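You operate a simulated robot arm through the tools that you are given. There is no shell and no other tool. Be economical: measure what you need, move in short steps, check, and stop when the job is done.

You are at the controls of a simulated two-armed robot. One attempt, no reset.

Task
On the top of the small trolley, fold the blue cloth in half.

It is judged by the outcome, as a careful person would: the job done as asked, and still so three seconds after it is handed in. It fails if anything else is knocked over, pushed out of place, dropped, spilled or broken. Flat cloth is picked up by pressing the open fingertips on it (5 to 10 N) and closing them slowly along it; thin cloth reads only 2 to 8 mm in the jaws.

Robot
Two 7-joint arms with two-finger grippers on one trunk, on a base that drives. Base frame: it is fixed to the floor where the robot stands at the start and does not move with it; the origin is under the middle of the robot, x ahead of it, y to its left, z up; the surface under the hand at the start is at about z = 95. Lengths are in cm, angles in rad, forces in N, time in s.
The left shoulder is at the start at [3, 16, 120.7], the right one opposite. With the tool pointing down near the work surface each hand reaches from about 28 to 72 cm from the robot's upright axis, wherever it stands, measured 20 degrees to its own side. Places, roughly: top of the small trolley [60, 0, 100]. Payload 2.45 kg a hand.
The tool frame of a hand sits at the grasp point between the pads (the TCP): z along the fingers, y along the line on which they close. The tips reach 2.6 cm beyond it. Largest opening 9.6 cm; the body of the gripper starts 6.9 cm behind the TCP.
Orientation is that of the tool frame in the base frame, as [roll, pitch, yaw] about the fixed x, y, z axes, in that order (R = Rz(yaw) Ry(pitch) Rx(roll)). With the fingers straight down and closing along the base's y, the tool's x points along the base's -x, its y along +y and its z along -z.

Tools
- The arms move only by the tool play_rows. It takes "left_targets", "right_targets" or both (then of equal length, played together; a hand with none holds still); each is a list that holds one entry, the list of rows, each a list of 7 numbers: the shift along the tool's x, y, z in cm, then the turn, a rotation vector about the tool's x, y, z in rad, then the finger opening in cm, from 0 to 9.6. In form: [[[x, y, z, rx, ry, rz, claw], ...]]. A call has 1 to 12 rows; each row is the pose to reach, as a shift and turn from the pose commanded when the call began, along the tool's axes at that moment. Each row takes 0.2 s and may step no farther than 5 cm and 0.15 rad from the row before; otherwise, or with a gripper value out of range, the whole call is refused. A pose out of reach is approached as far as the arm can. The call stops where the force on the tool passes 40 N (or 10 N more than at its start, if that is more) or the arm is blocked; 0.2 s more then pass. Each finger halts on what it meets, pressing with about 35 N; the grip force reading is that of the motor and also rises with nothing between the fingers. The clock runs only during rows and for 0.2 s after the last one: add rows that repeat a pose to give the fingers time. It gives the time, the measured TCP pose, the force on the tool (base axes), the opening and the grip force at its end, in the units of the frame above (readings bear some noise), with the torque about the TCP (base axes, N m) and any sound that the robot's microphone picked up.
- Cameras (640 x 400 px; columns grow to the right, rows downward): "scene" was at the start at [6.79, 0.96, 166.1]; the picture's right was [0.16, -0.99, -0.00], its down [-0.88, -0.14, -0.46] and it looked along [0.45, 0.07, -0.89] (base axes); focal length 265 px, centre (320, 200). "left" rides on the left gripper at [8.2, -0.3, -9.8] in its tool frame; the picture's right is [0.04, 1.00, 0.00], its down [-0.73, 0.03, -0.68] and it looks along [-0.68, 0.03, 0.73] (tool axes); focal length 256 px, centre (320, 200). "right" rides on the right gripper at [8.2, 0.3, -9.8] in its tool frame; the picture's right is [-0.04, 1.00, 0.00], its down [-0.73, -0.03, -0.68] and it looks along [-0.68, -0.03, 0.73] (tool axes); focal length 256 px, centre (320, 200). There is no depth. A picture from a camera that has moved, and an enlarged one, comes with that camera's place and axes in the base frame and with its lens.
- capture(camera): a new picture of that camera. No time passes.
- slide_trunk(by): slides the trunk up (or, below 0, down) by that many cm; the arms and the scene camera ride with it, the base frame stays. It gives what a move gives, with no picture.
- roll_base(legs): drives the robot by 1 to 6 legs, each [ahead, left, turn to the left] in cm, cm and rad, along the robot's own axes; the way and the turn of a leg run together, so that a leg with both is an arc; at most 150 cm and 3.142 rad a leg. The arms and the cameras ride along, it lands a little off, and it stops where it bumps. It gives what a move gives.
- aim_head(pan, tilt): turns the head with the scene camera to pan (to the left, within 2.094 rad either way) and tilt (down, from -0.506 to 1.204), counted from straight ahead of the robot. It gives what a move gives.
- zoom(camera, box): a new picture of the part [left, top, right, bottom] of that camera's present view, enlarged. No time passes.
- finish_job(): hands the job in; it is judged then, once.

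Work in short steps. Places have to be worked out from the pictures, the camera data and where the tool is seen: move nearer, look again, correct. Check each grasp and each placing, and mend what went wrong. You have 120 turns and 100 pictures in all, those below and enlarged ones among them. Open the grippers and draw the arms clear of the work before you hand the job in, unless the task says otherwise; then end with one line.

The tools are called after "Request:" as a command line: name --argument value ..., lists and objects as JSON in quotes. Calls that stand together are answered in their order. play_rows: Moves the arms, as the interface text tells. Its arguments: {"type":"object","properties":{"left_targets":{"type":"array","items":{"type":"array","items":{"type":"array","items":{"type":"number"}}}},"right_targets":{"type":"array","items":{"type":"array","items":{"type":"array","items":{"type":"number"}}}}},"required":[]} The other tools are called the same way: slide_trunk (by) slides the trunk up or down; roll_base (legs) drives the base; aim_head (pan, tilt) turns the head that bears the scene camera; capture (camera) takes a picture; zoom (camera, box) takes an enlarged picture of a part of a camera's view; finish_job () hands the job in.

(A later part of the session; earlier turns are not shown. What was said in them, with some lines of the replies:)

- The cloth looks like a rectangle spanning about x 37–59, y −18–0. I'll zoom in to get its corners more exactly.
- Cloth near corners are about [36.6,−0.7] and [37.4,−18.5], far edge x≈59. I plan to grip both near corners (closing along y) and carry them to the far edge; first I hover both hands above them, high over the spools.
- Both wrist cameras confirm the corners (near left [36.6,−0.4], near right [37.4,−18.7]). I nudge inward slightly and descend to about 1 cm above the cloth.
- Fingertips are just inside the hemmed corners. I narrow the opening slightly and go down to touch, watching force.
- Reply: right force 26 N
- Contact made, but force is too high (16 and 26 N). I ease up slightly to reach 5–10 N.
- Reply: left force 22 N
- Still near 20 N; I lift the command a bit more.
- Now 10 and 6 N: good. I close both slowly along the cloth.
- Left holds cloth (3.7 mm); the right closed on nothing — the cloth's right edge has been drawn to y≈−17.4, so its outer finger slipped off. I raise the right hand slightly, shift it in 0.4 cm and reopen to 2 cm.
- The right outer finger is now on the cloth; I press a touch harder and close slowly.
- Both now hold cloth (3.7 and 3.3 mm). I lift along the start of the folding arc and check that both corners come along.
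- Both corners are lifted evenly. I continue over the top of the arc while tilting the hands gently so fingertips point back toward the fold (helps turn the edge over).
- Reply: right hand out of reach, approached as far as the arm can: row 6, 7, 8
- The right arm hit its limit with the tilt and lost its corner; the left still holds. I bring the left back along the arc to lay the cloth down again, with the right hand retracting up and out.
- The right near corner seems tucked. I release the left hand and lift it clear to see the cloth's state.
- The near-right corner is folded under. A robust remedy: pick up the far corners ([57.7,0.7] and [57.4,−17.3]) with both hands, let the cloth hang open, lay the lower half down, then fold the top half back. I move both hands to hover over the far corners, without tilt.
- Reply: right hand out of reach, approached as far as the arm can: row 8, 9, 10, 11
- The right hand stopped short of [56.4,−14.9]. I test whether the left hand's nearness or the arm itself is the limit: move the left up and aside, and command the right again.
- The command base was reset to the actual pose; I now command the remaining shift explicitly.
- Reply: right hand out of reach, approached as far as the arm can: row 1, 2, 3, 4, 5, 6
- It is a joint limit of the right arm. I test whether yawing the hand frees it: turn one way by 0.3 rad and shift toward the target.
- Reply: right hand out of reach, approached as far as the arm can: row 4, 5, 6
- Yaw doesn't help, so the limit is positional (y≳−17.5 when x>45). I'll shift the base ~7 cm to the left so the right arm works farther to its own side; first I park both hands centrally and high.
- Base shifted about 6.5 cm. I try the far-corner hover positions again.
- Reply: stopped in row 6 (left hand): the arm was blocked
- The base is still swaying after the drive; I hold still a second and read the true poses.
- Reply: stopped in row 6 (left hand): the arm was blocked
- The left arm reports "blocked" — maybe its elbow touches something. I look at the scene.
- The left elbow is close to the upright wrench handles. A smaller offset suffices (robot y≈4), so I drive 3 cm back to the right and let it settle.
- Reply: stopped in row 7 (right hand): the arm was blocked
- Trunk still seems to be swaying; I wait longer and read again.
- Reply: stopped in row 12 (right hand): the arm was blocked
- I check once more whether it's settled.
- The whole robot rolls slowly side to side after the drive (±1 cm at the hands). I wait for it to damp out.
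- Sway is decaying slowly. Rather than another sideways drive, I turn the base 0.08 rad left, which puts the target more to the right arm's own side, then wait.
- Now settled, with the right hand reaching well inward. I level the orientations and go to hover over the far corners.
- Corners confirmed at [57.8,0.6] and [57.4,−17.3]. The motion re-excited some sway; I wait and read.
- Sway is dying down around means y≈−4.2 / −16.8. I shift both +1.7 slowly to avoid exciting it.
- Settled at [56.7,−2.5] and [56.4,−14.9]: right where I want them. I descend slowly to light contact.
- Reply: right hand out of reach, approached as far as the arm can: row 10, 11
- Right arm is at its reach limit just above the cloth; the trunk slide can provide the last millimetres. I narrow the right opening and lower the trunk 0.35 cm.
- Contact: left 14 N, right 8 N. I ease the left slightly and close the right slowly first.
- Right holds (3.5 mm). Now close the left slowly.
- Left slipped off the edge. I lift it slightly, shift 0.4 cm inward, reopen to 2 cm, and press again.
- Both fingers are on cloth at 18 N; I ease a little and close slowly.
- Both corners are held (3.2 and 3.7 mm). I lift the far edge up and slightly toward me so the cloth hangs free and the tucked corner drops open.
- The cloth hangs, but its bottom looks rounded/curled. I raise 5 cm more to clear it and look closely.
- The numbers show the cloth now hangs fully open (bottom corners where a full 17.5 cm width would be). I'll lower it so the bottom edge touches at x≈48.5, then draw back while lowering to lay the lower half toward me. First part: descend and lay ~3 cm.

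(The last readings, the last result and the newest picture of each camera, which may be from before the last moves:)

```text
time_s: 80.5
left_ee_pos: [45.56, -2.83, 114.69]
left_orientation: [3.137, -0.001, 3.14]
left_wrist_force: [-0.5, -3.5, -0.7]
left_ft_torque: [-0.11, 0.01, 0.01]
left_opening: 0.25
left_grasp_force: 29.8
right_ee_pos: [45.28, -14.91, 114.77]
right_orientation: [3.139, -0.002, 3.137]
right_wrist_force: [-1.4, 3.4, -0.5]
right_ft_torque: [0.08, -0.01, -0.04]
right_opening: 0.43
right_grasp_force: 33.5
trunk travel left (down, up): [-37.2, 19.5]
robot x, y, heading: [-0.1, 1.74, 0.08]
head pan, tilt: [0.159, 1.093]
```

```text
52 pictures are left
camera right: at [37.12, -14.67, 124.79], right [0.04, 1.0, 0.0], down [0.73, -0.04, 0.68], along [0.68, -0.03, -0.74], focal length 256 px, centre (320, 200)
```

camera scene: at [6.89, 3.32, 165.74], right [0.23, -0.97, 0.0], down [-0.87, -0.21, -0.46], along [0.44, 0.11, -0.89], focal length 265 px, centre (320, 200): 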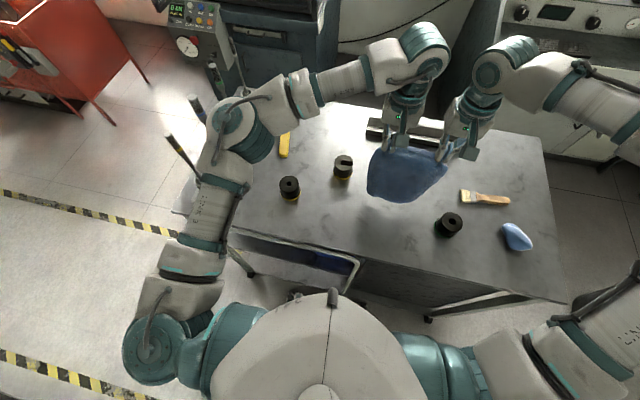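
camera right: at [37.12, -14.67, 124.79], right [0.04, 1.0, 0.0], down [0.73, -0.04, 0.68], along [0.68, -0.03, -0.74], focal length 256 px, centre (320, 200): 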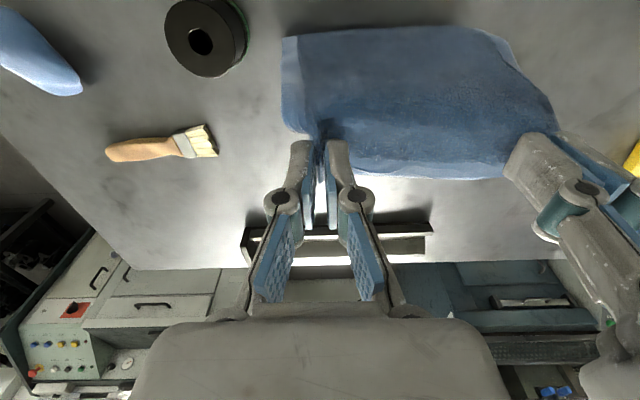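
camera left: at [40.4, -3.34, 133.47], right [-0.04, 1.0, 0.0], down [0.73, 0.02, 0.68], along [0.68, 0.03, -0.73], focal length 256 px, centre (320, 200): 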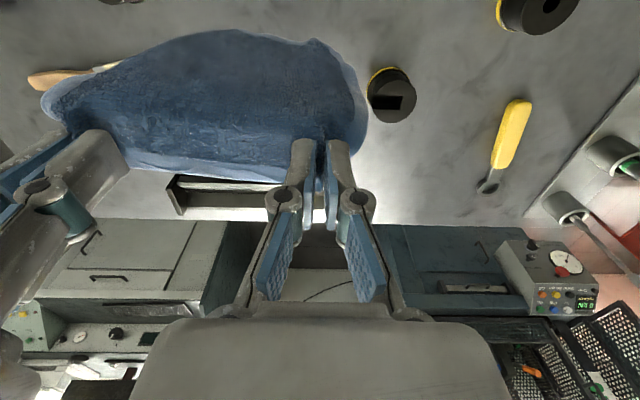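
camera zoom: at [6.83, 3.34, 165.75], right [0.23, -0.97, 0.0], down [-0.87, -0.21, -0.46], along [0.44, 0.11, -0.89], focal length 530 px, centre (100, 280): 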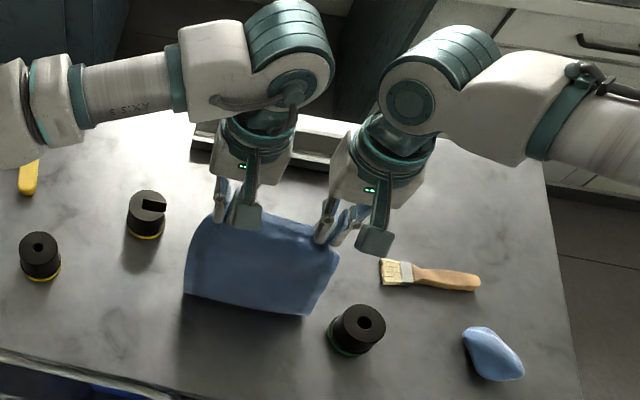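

The lower rim visible is a turned belly (no hem visible there), so the bottom edge is lying away from me as intended. I continue drawing back and down.

Request:
play_rows --left_targets '[[[0.8, 0, 0.8, 0, 0, 0, 0], [1.6, 0, 1.6, 0, 0, 0, 0], [2.4, 0, 2.4, 0, 0, 0, 0], [3.2, 0, 3.2, 0, 0, 0, 0], [4, 0, 4, 0, 0, 0, 0], [4.8, 0, 4.8, 0, 0, 0, 0], [5.6, 0, 5.6, 0, 0, 0, 0], [6.2, 0, 6.4, 0, 0, 0, 0]]]' --right_targets '[[[0.8, 0, 0.8, 0, 0, 0, 0], [1.6, 0, 1.6, 0, 0, 0, 0], [2.4, 0, 2.4, 0, 0, 0, 0], [3.2, 0, 3.2, 0, 0, 0, 0], [4, 0, 4, 0, 0, 0, 0], [4.8, 0, 4.8, 0, 0, 0, 0], [5.6, 0, 5.6, 0, 0, 0, 0], [6.2, 0, 6.4, 0, 0, 0, 0]]]'

Request:
zoom --camera "scene" --box '[310, 60, 550, 260]'

Request:
capture --camera "right"

Request:
capture --camera "left"

```text
time_s: 82.3
left_ee_pos: [39.35, -2.99, 108.26]
left_orientation: [3.139, 0.0, 3.139]
left_wrist_force: [0.1, -2.6, 1.2]
left_ft_torque: [-0.12, -0.01, -0.02]
left_opening: 0.33
left_grasp_force: 34.1
right_ee_pos: [39.15, -14.95, 108.53]
right_orientation: [3.139, -0.001, 3.138]
right_wrist_force: [0.9, 3.3, 0.8]
right_ft_torque: [0.08, -0.03, 0.01]
right_opening: 0.39
right_grasp_force: 33.9
trunk travel left (down, up): [-37.2, 19.5]
robot x, y, heading: [-0.29, 2.09, 0.083]
head pan, tilt: [0.159, 1.093]
```

```text
2.00 times, centred on (430, 160) of scene
camera zoom: at [6.83, 3.33, 165.75], right [0.23, -0.97, 0.0], down [-0.87, -0.21, -0.46], along [0.44, 0.11, -0.89], focal length 530 px, centre (100, 280)
```

zoom: 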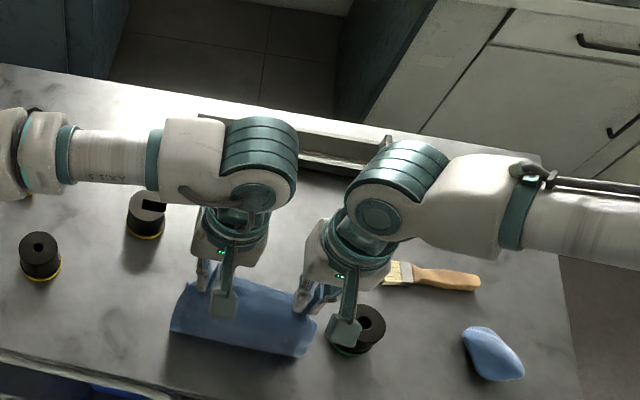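

```text
50 pictures are left
camera right: at [30.98, -14.65, 118.41], right [0.04, 1.0, 0.0], down [0.73, -0.04, 0.68], along [0.68, -0.03, -0.74], focal length 256 px, centre (320, 200)
```

right: 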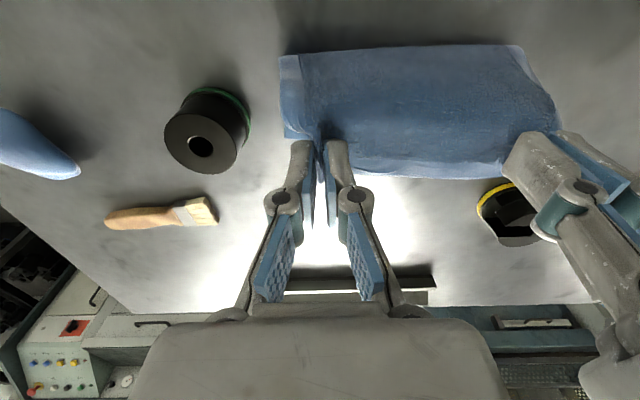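

```text
49 pictures are left
camera left: at [31.08, -3.36, 118.12], right [-0.04, 1.0, 0.0], down [0.73, 0.03, 0.68], along [0.68, 0.03, -0.74], focal length 256 px, centre (320, 200)
```

left: 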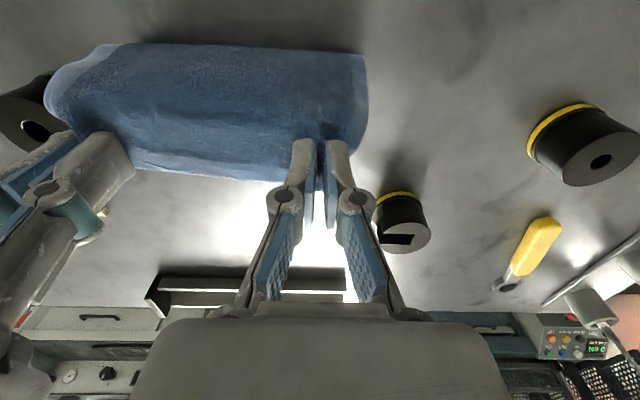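

Geometry suggests ~9 cm lies on the table with the free edge hidden near x≈45. I go back/down a little more, so I can see the edge past the hands and measure it.

Request:
play_rows --left_targets '[[[0.5, 0, 1, 0, 0, 0, 0], [1, 0, 2, 0, 0, 0, 0], [1.5, 0, 3, 0, 0, 0, 0], [2, 0, 4, 0, 0, 0, 0], [2.2, 0, 4.6, 0, 0, 0, 0], [2.2, 0, 4.6, 0, 0, 0, 0]]]' --right_targets '[[[0.5, 0, 1, 0, 0, 0, 0], [1, 0, 2, 0, 0, 0, 0], [1.5, 0, 3, 0, 0, 0, 0], [2, 0, 4, 0, 0, 0, 0], [2.2, 0, 4.6, 0, 0, 0, 0], [2.2, 0, 4.6, 0, 0, 0, 0]]]'

Request:
capture --camera "right"

Request:
capture --camera "left"

Request:
zoom --camera "scene" --box '[310, 100, 550, 300]'

```text
time_s: 83.7
left_ee_pos: [37.01, -3.03, 103.76]
left_orientation: [3.137, -0.002, 3.139]
left_wrist_force: [-0.9, -2.7, 1.1]
left_ft_torque: [-0.11, 0.02, 0.04]
left_opening: 0.32
left_grasp_force: 33.2
right_ee_pos: [37.08, -14.93, 103.86]
right_orientation: [3.137, -0.004, 3.138]
right_wrist_force: [0.5, 2.6, 0.4]
right_ft_torque: [0.12, 0.01, -0.02]
right_opening: 0.42
right_grasp_force: 33.3
trunk travel left (down, up): [-37.2, 19.5]
robot x, y, heading: [-0.05, 2.05, 0.077]
head pan, tilt: [0.159, 1.093]
```

```text
48 pictures are left
camera right: at [28.78, -14.66, 113.76], right [0.04, 1.0, 0.0], down [0.74, -0.03, 0.68], along [0.68, -0.03, -0.74], focal length 256 px, centre (320, 200)
```

right: 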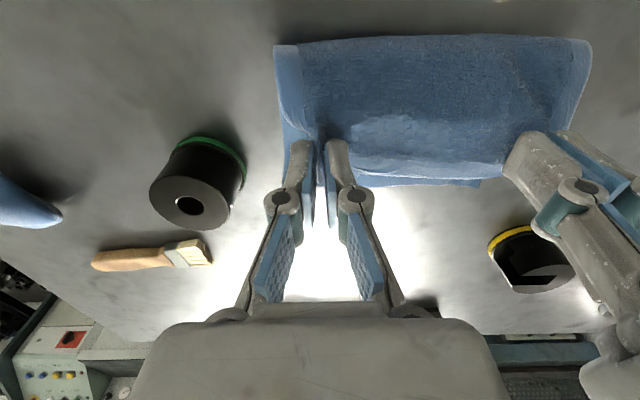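

```text
47 pictures are left
camera left: at [28.83, -3.39, 113.47], right [-0.04, 1.0, 0.0], down [0.73, 0.02, 0.68], along [0.68, 0.03, -0.73], focal length 256 px, centre (320, 200)
```

left: 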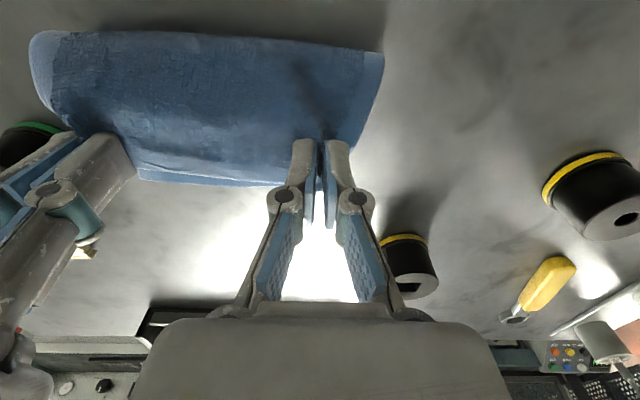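

```text
2.00 times, centred on (430, 200) of scene
camera zoom: at [6.8, 3.34, 165.75], right [0.23, -0.97, 0.0], down [-0.87, -0.21, -0.46], along [0.44, 0.11, -0.89], focal length 530 px, centre (100, 200)
```

zoom: 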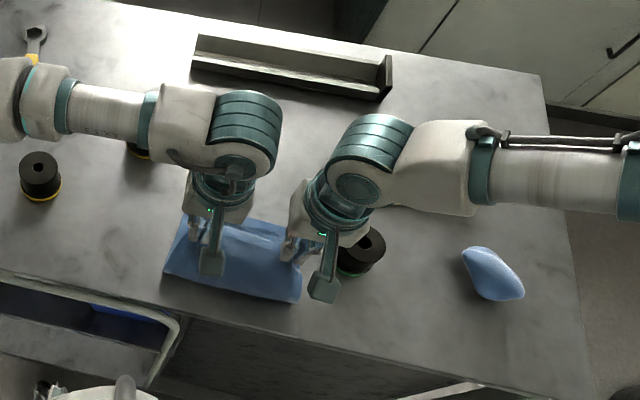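

The free edge is now visible at x≈44.5 and the fold rim at x≈32.5–33: nearly exactly half. I bring the top edge forward and down so the gripped edge (≈1.7 cm ahead of the TCP) meets x≈44.5, i.e. TCP x≈42.8.

Request:
play_rows --left_targets '[[[-0.6, 0, 0, 0, 0, 0, 0], [-1.3, 0, 0, 0, 0, 0, 0], [-2, 0, 0.2, 0, 0, 0, 0], [-2.7, 0, 0.6, 0, 0, 0, 0], [-3.4, 0, 1.1, 0, 0, 0, 0], [-4, 0, 1.7, 0, 0, 0, 0], [-4.6, 0, 2.5, 0, 0, 0, 0], [-5.1, 0, 3.3, 0, 0, 0, 0], [-5.5, 0, 4.1, 0, 0, 0, 0], [-5.7, 0, 4.8, 0, 0, 0, 0], [-5.8, 0, 5.3, 0, 0, 0, 0], [-5.8, 0, 5.3, 0, 0, 0, 0]]]' --right_targets '[[[-0.6, 0, 0, 0, 0, 0, 0], [-1.3, 0, 0, 0, 0, 0, 0], [-2, 0, 0.2, 0, 0, 0, 0], [-2.7, 0, 0.6, 0, 0, 0, 0], [-3.4, 0, 1.1, 0, 0, 0, 0], [-4, 0, 1.7, 0, 0, 0, 0], [-4.6, 0, 2.5, 0, 0, 0, 0], [-5.1, 0, 3.3, 0, 0, 0, 0], [-5.5, 0, 4.1, 0, 0, 0, 0], [-5.7, 0, 4.8, 0, 0, 0, 0], [-5.8, 0, 5.3, 0, 0, 0, 0], [-5.8, 0, 5.3, 0, 0, 0, 0]]]'

Request:
capture --camera "right"

Request:
capture --camera "left"

Request:
zoom --camera "scene" --box '[310, 100, 550, 300]'

```text
time_s: 86.3
left_ee_pos: [42.95, -2.93, 98.49]
left_orientation: [3.137, 0.002, 3.138]
left_wrist_force: [-0.4, -7.0, 1.6]
left_ft_torque: [-0.17, 0.0, 0.0]
left_opening: 0.38
left_grasp_force: 32.9
right_ee_pos: [42.63, -14.98, 98.47]
right_orientation: [3.136, -0.002, 3.138]
right_wrist_force: [0.4, 5.4, 1.5]
right_ft_torque: [0.22, 0.02, -0.01]
right_opening: 0.37
right_grasp_force: 33.1
trunk travel left (down, up): [-37.2, 19.5]
robot x, y, heading: [0.04, 2.42, 0.08]
head pan, tilt: [0.159, 1.093]
```

```text
45 pictures are left
camera right: at [34.41, -14.78, 108.41], right [0.04, 1.0, 0.0], down [0.73, -0.04, 0.68], along [0.68, -0.03, -0.74], focal length 256 px, centre (320, 200)
```

right: 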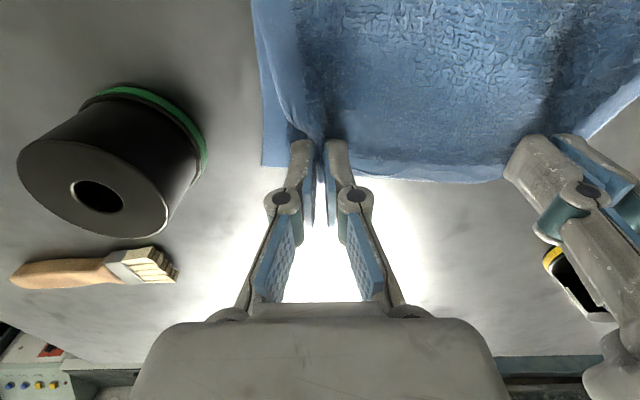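

```text
44 pictures are left
camera left: at [34.64, -3.32, 108.2], right [-0.04, 1.0, 0.0], down [0.73, 0.03, 0.68], along [0.68, 0.03, -0.73], focal length 256 px, centre (320, 200)
```

left: 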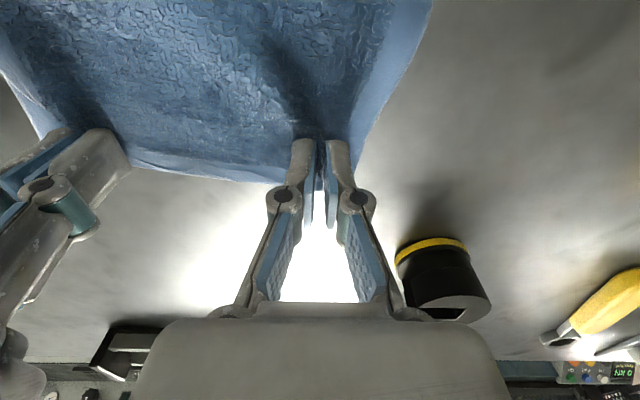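

```text
2.00 times, centred on (430, 200) of scene
camera zoom: at [6.82, 3.35, 165.75], right [0.23, -0.97, 0.0], down [-0.87, -0.21, -0.46], along [0.44, 0.11, -0.89], focal length 530 px, centre (100, 200)
```

zoom: 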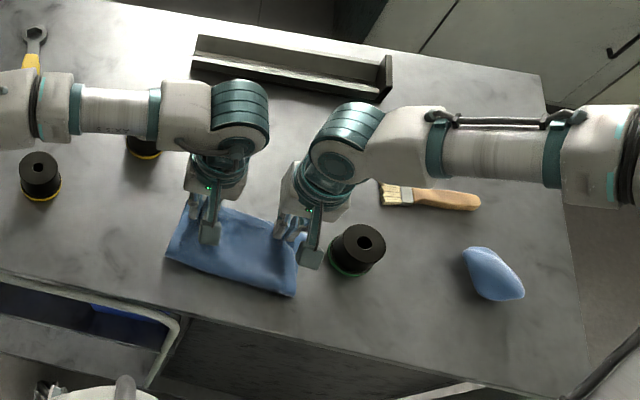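

The right bottom corner shows at x≈43.6 while the top edge is at ≈45, so I ease back ~0.7 cm, lower to light contact, and open slowly.

Request:
play_rows --left_targets '[[[0.3, -0.1, 0, 0, 0, 0, 0], [0.6, -0.2, 0.1, 0, 0, 0, 0], [0.6, -0.2, 0.25, 0, 0, 0, 0], [0.6, -0.2, 0.35, 0, 0, 0, 0], [0.6, -0.2, 0.35, 0, 0, 0, 0.8], [0.6, -0.2, 0.35, 0, 0, 0, 1.2], [0.6, -0.2, 0.35, 0, 0, 0, 1.6], [0.6, -0.2, 0.35, 0, 0, 0, 2.0], [0.6, -0.2, 0.35, 0, 0, 0, 2.4]]]' --right_targets '[[[0.4, 0.1, 0, 0, 0, 0, 0], [0.8, 0.2, 0.1, 0, 0, 0, 0], [0.8, 0.2, 0.25, 0, 0, 0, 0], [0.8, 0.2, 0.35, 0, 0, 0, 0], [0.8, 0.2, 0.35, 0, 0, 0, 0.8], [0.8, 0.2, 0.35, 0, 0, 0, 1.2], [0.8, 0.2, 0.35, 0, 0, 0, 1.6], [0.8, 0.2, 0.35, 0, 0, 0, 2.0], [0.8, 0.2, 0.35, 0, 0, 0, 2.4]]]'

Request:
capture --camera "right"

Request:
capture --camera "left"

```text
time_s: 88.3
left_ee_pos: [42.35, -3.15, 98.24]
left_orientation: [3.137, -0.001, 3.138]
left_wrist_force: [0.5, -0.1, 5.6]
left_ft_torque: [0.0, -0.02, 0.01]
left_opening: 2.42
left_grasp_force: 0.2
right_ee_pos: [41.91, -14.99, 98.06]
right_orientation: [3.137, -0.003, 3.14]
right_wrist_force: [-0.3, 0.0, 3.1]
right_ft_torque: [0.02, -0.03, 0.0]
right_opening: 2.37
right_grasp_force: 4.0
trunk travel left (down, up): [-37.2, 19.5]
robot x, y, heading: [-0.03, 1.91, 0.078]
head pan, tilt: [0.159, 1.093]
```

```text
42 pictures are left
camera right: at [33.69, -14.57, 108.05], right [0.04, 1.0, 0.0], down [0.74, -0.03, 0.68], along [0.68, -0.03, -0.74], focal length 256 px, centre (320, 200)
```

right: 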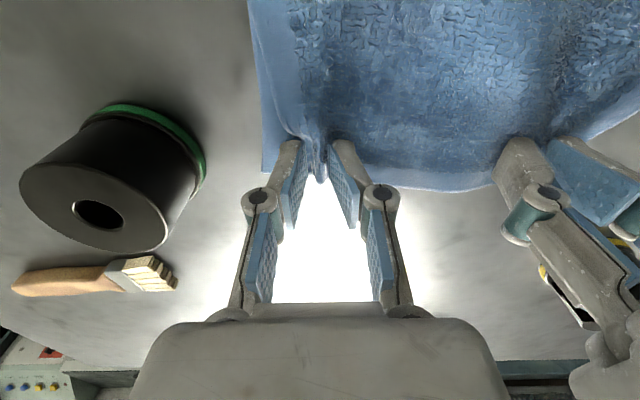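

```text
41 pictures are left
camera left: at [34.0, -3.53, 107.84], right [-0.04, 1.0, 0.0], down [0.73, 0.02, 0.68], along [0.68, 0.03, -0.74], focal length 256 px, centre (320, 200)
```

left: 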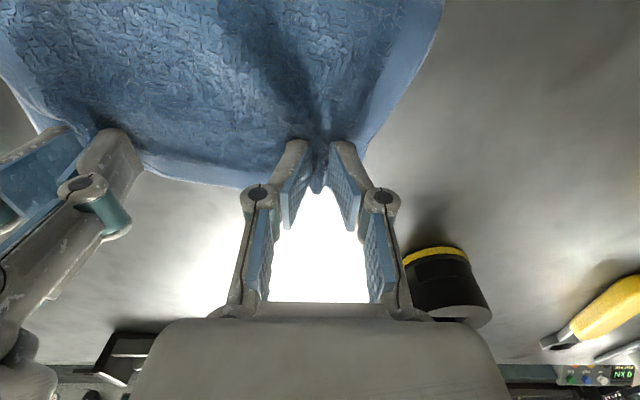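

Released; small pleats still stand. I lift both hands straight up and look.

Request:
play_rows --left_targets '[[[0, 0, -0.5, 0, 0, 0, 2.6], [0, 0, -1.5, 0, 0, 0, 2.8], [0, 0, -3, 0, 0, 0, 2.8], [0, 0, -5, 0, 0, 0, 2.8], [0, 0, -7, 0, 0, 0, 2.8], [-1, 2, -9, 0, 0, 0, 2.8], [-2, 5, -10, 0, 0, 0, 2.8], [-3, 8, -10, 0, 0, 0, 2.8], [-4, 11, -10, 0, 0, 0, 2.8]]]' --right_targets '[[[0, 0, -0.5, 0, 0, 0, 2.6], [0, 0, -1.5, 0, 0, 0, 2.8], [0, 0, -3, 0, 0, 0, 2.8], [0, 0, -5, 0, 0, 0, 2.8], [0, 0, -7, 0, 0, 0, 2.8], [0, -2, -9, 0, 0, 0, 2.8], [0, -5, -10, 0, 0, 0, 2.8], [0, -8, -10, 0, 0, 0, 2.8], [0, -11, -10, 0, 0, 0, 2.8]]]'

Request:
zoom --camera "scene" --box '[340, 150, 500, 270]'

Request:
capture --camera "right"

Request:
capture --camera "left"

```text
time_s: 90.3
left_ee_pos: [46.3, 7.8, 107.95]
left_orientation: [3.138, 0.0, 3.138]
left_wrist_force: [-0.4, 0.2, -0.2]
left_ft_torque: [-0.01, -0.03, 0.0]
left_opening: 2.81
left_grasp_force: 0.1
right_ee_pos: [41.89, -25.96, 107.97]
right_orientation: [3.138, -0.003, 3.138]
right_wrist_force: [-0.2, 0.0, 1.0]
right_ft_torque: [0.02, 0.0, 0.02]
right_opening: 2.81
right_grasp_force: 0.1
trunk travel left (down, up): [-37.2, 19.5]
robot x, y, heading: [0.07, 2.11, 0.079]
head pan, tilt: [0.159, 1.093]
```

```text
3.33 times, centred on (420, 210) of scene
camera zoom: at [6.78, 3.31, 165.75], right [0.23, -0.97, 0.0], down [-0.87, -0.21, -0.46], along [0.44, 0.11, -0.89], focal length 884 px, centre (-13, 167)
```

zoom: 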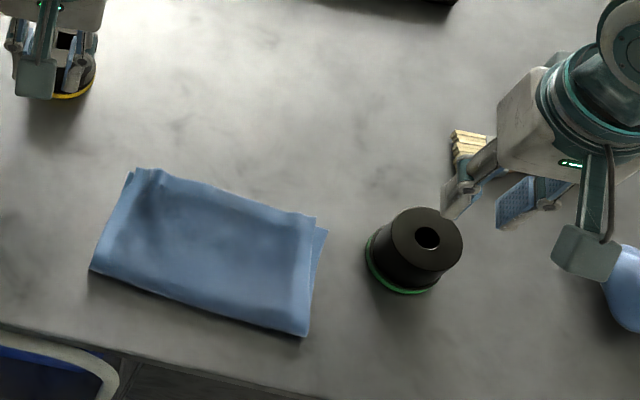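

```text
39 pictures are left
camera right: at [33.64, -25.63, 117.92], right [0.04, 1.0, 0.0], down [0.73, -0.03, 0.68], along [0.68, -0.03, -0.74], focal length 256 px, centre (320, 200)
```

right: 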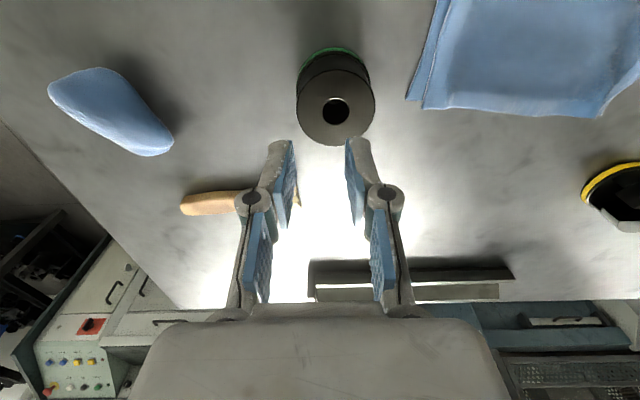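

```text
38 pictures are left
camera left: at [37.99, 7.39, 117.69], right [-0.04, 1.0, 0.0], down [0.73, 0.02, 0.68], along [0.68, 0.03, -0.73], focal length 256 px, centre (320, 200)
```

left: 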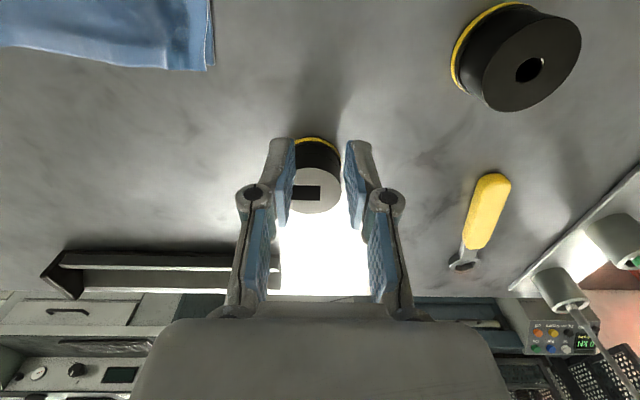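

The cloth is neatly folded in half, edges matching within about 1 cm, and nothing else has moved. I raise both hands clear and take a last look.

Request:
play_rows --left_targets '[[[0, 0, -1.5, 0, 0, 0, 4], [0, 0, -3, 0, 0, 0, 6], [0, 0, -5, 0, 0, 0, 6], [0, 1, -7, 0, 0, 0, 6], [0, 1, -7, 0, 0, 0, 6], [0, 1, -7, 0, 0, 0, 6]]]' --right_targets '[[[0, 0, -1.5, 0, 0, 0, 4], [0, 0, -3, 0, 0, 0, 6], [0, -1, -5, 0, 0, 0, 6], [0, -3, -7, 0, 0, 0, 6], [0, -3, -7, 0, 0, 0, 6], [0, -3, -7, 0, 0, 0, 6]]]'

Request:
capture --camera "scene"

Request:
zoom --camera "scene" --box '[340, 150, 460, 250]'

```text
time_s: 91.7
left_ee_pos: [46.24, 8.76, 114.83]
left_orientation: [3.14, -0.001, 3.138]
left_wrist_force: [-0.7, 0.2, 1.8]
left_ft_torque: [-0.02, -0.03, -0.01]
left_opening: 5.99
left_grasp_force: 0.0
right_ee_pos: [41.97, -28.95, 115.04]
right_orientation: [3.138, -0.001, 3.137]
right_wrist_force: [0.1, 0.5, -0.1]
right_ft_torque: [0.02, 0.01, 0.02]
right_opening: 6.0
right_grasp_force: 0.1
trunk travel left (down, up): [-37.2, 19.5]
robot x, y, heading: [0.2, 1.81, 0.081]
head pan, tilt: [0.159, 1.093]
```

```text
37 pictures are left
camera scene: at [6.85, 3.31, 165.74], right [0.23, -0.97, 0.0], down [-0.87, -0.21, -0.46], along [0.44, 0.11, -0.89], focal length 265 px, centre (320, 200)
```

scene: 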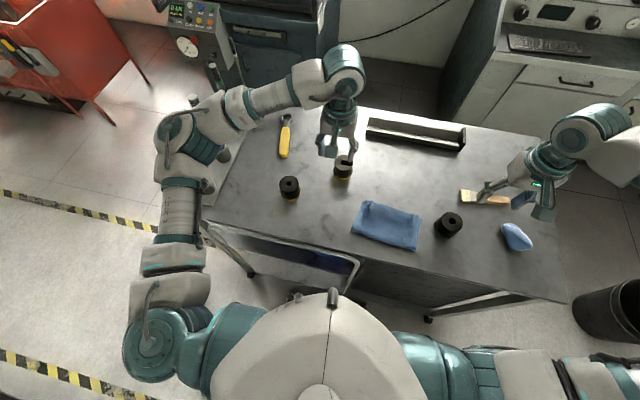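

```text
4.00 times, centred on (400, 200) of scene
camera zoom: at [6.85, 3.31, 165.74], right [0.23, -0.97, 0.0], down [-0.87, -0.21, -0.46], along [0.44, 0.11, -0.89], focal length 1061 px, centre (0, 200)
```

zoom: 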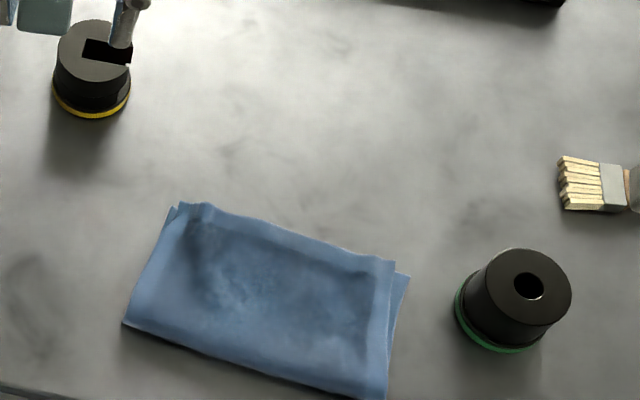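

The cloth lies folded in half and is stable, the grippers are open and clear, and the other objects look undisturbed. I hand it in.

Request:
finish_job

```text
The job is handed in.
```

The blue cloth is folded in half on top of the trolley, its edges matching to within about 1 cm. In the last pictures nothing else on the trolley had moved, though the left arm hid some of the upright wrenches.
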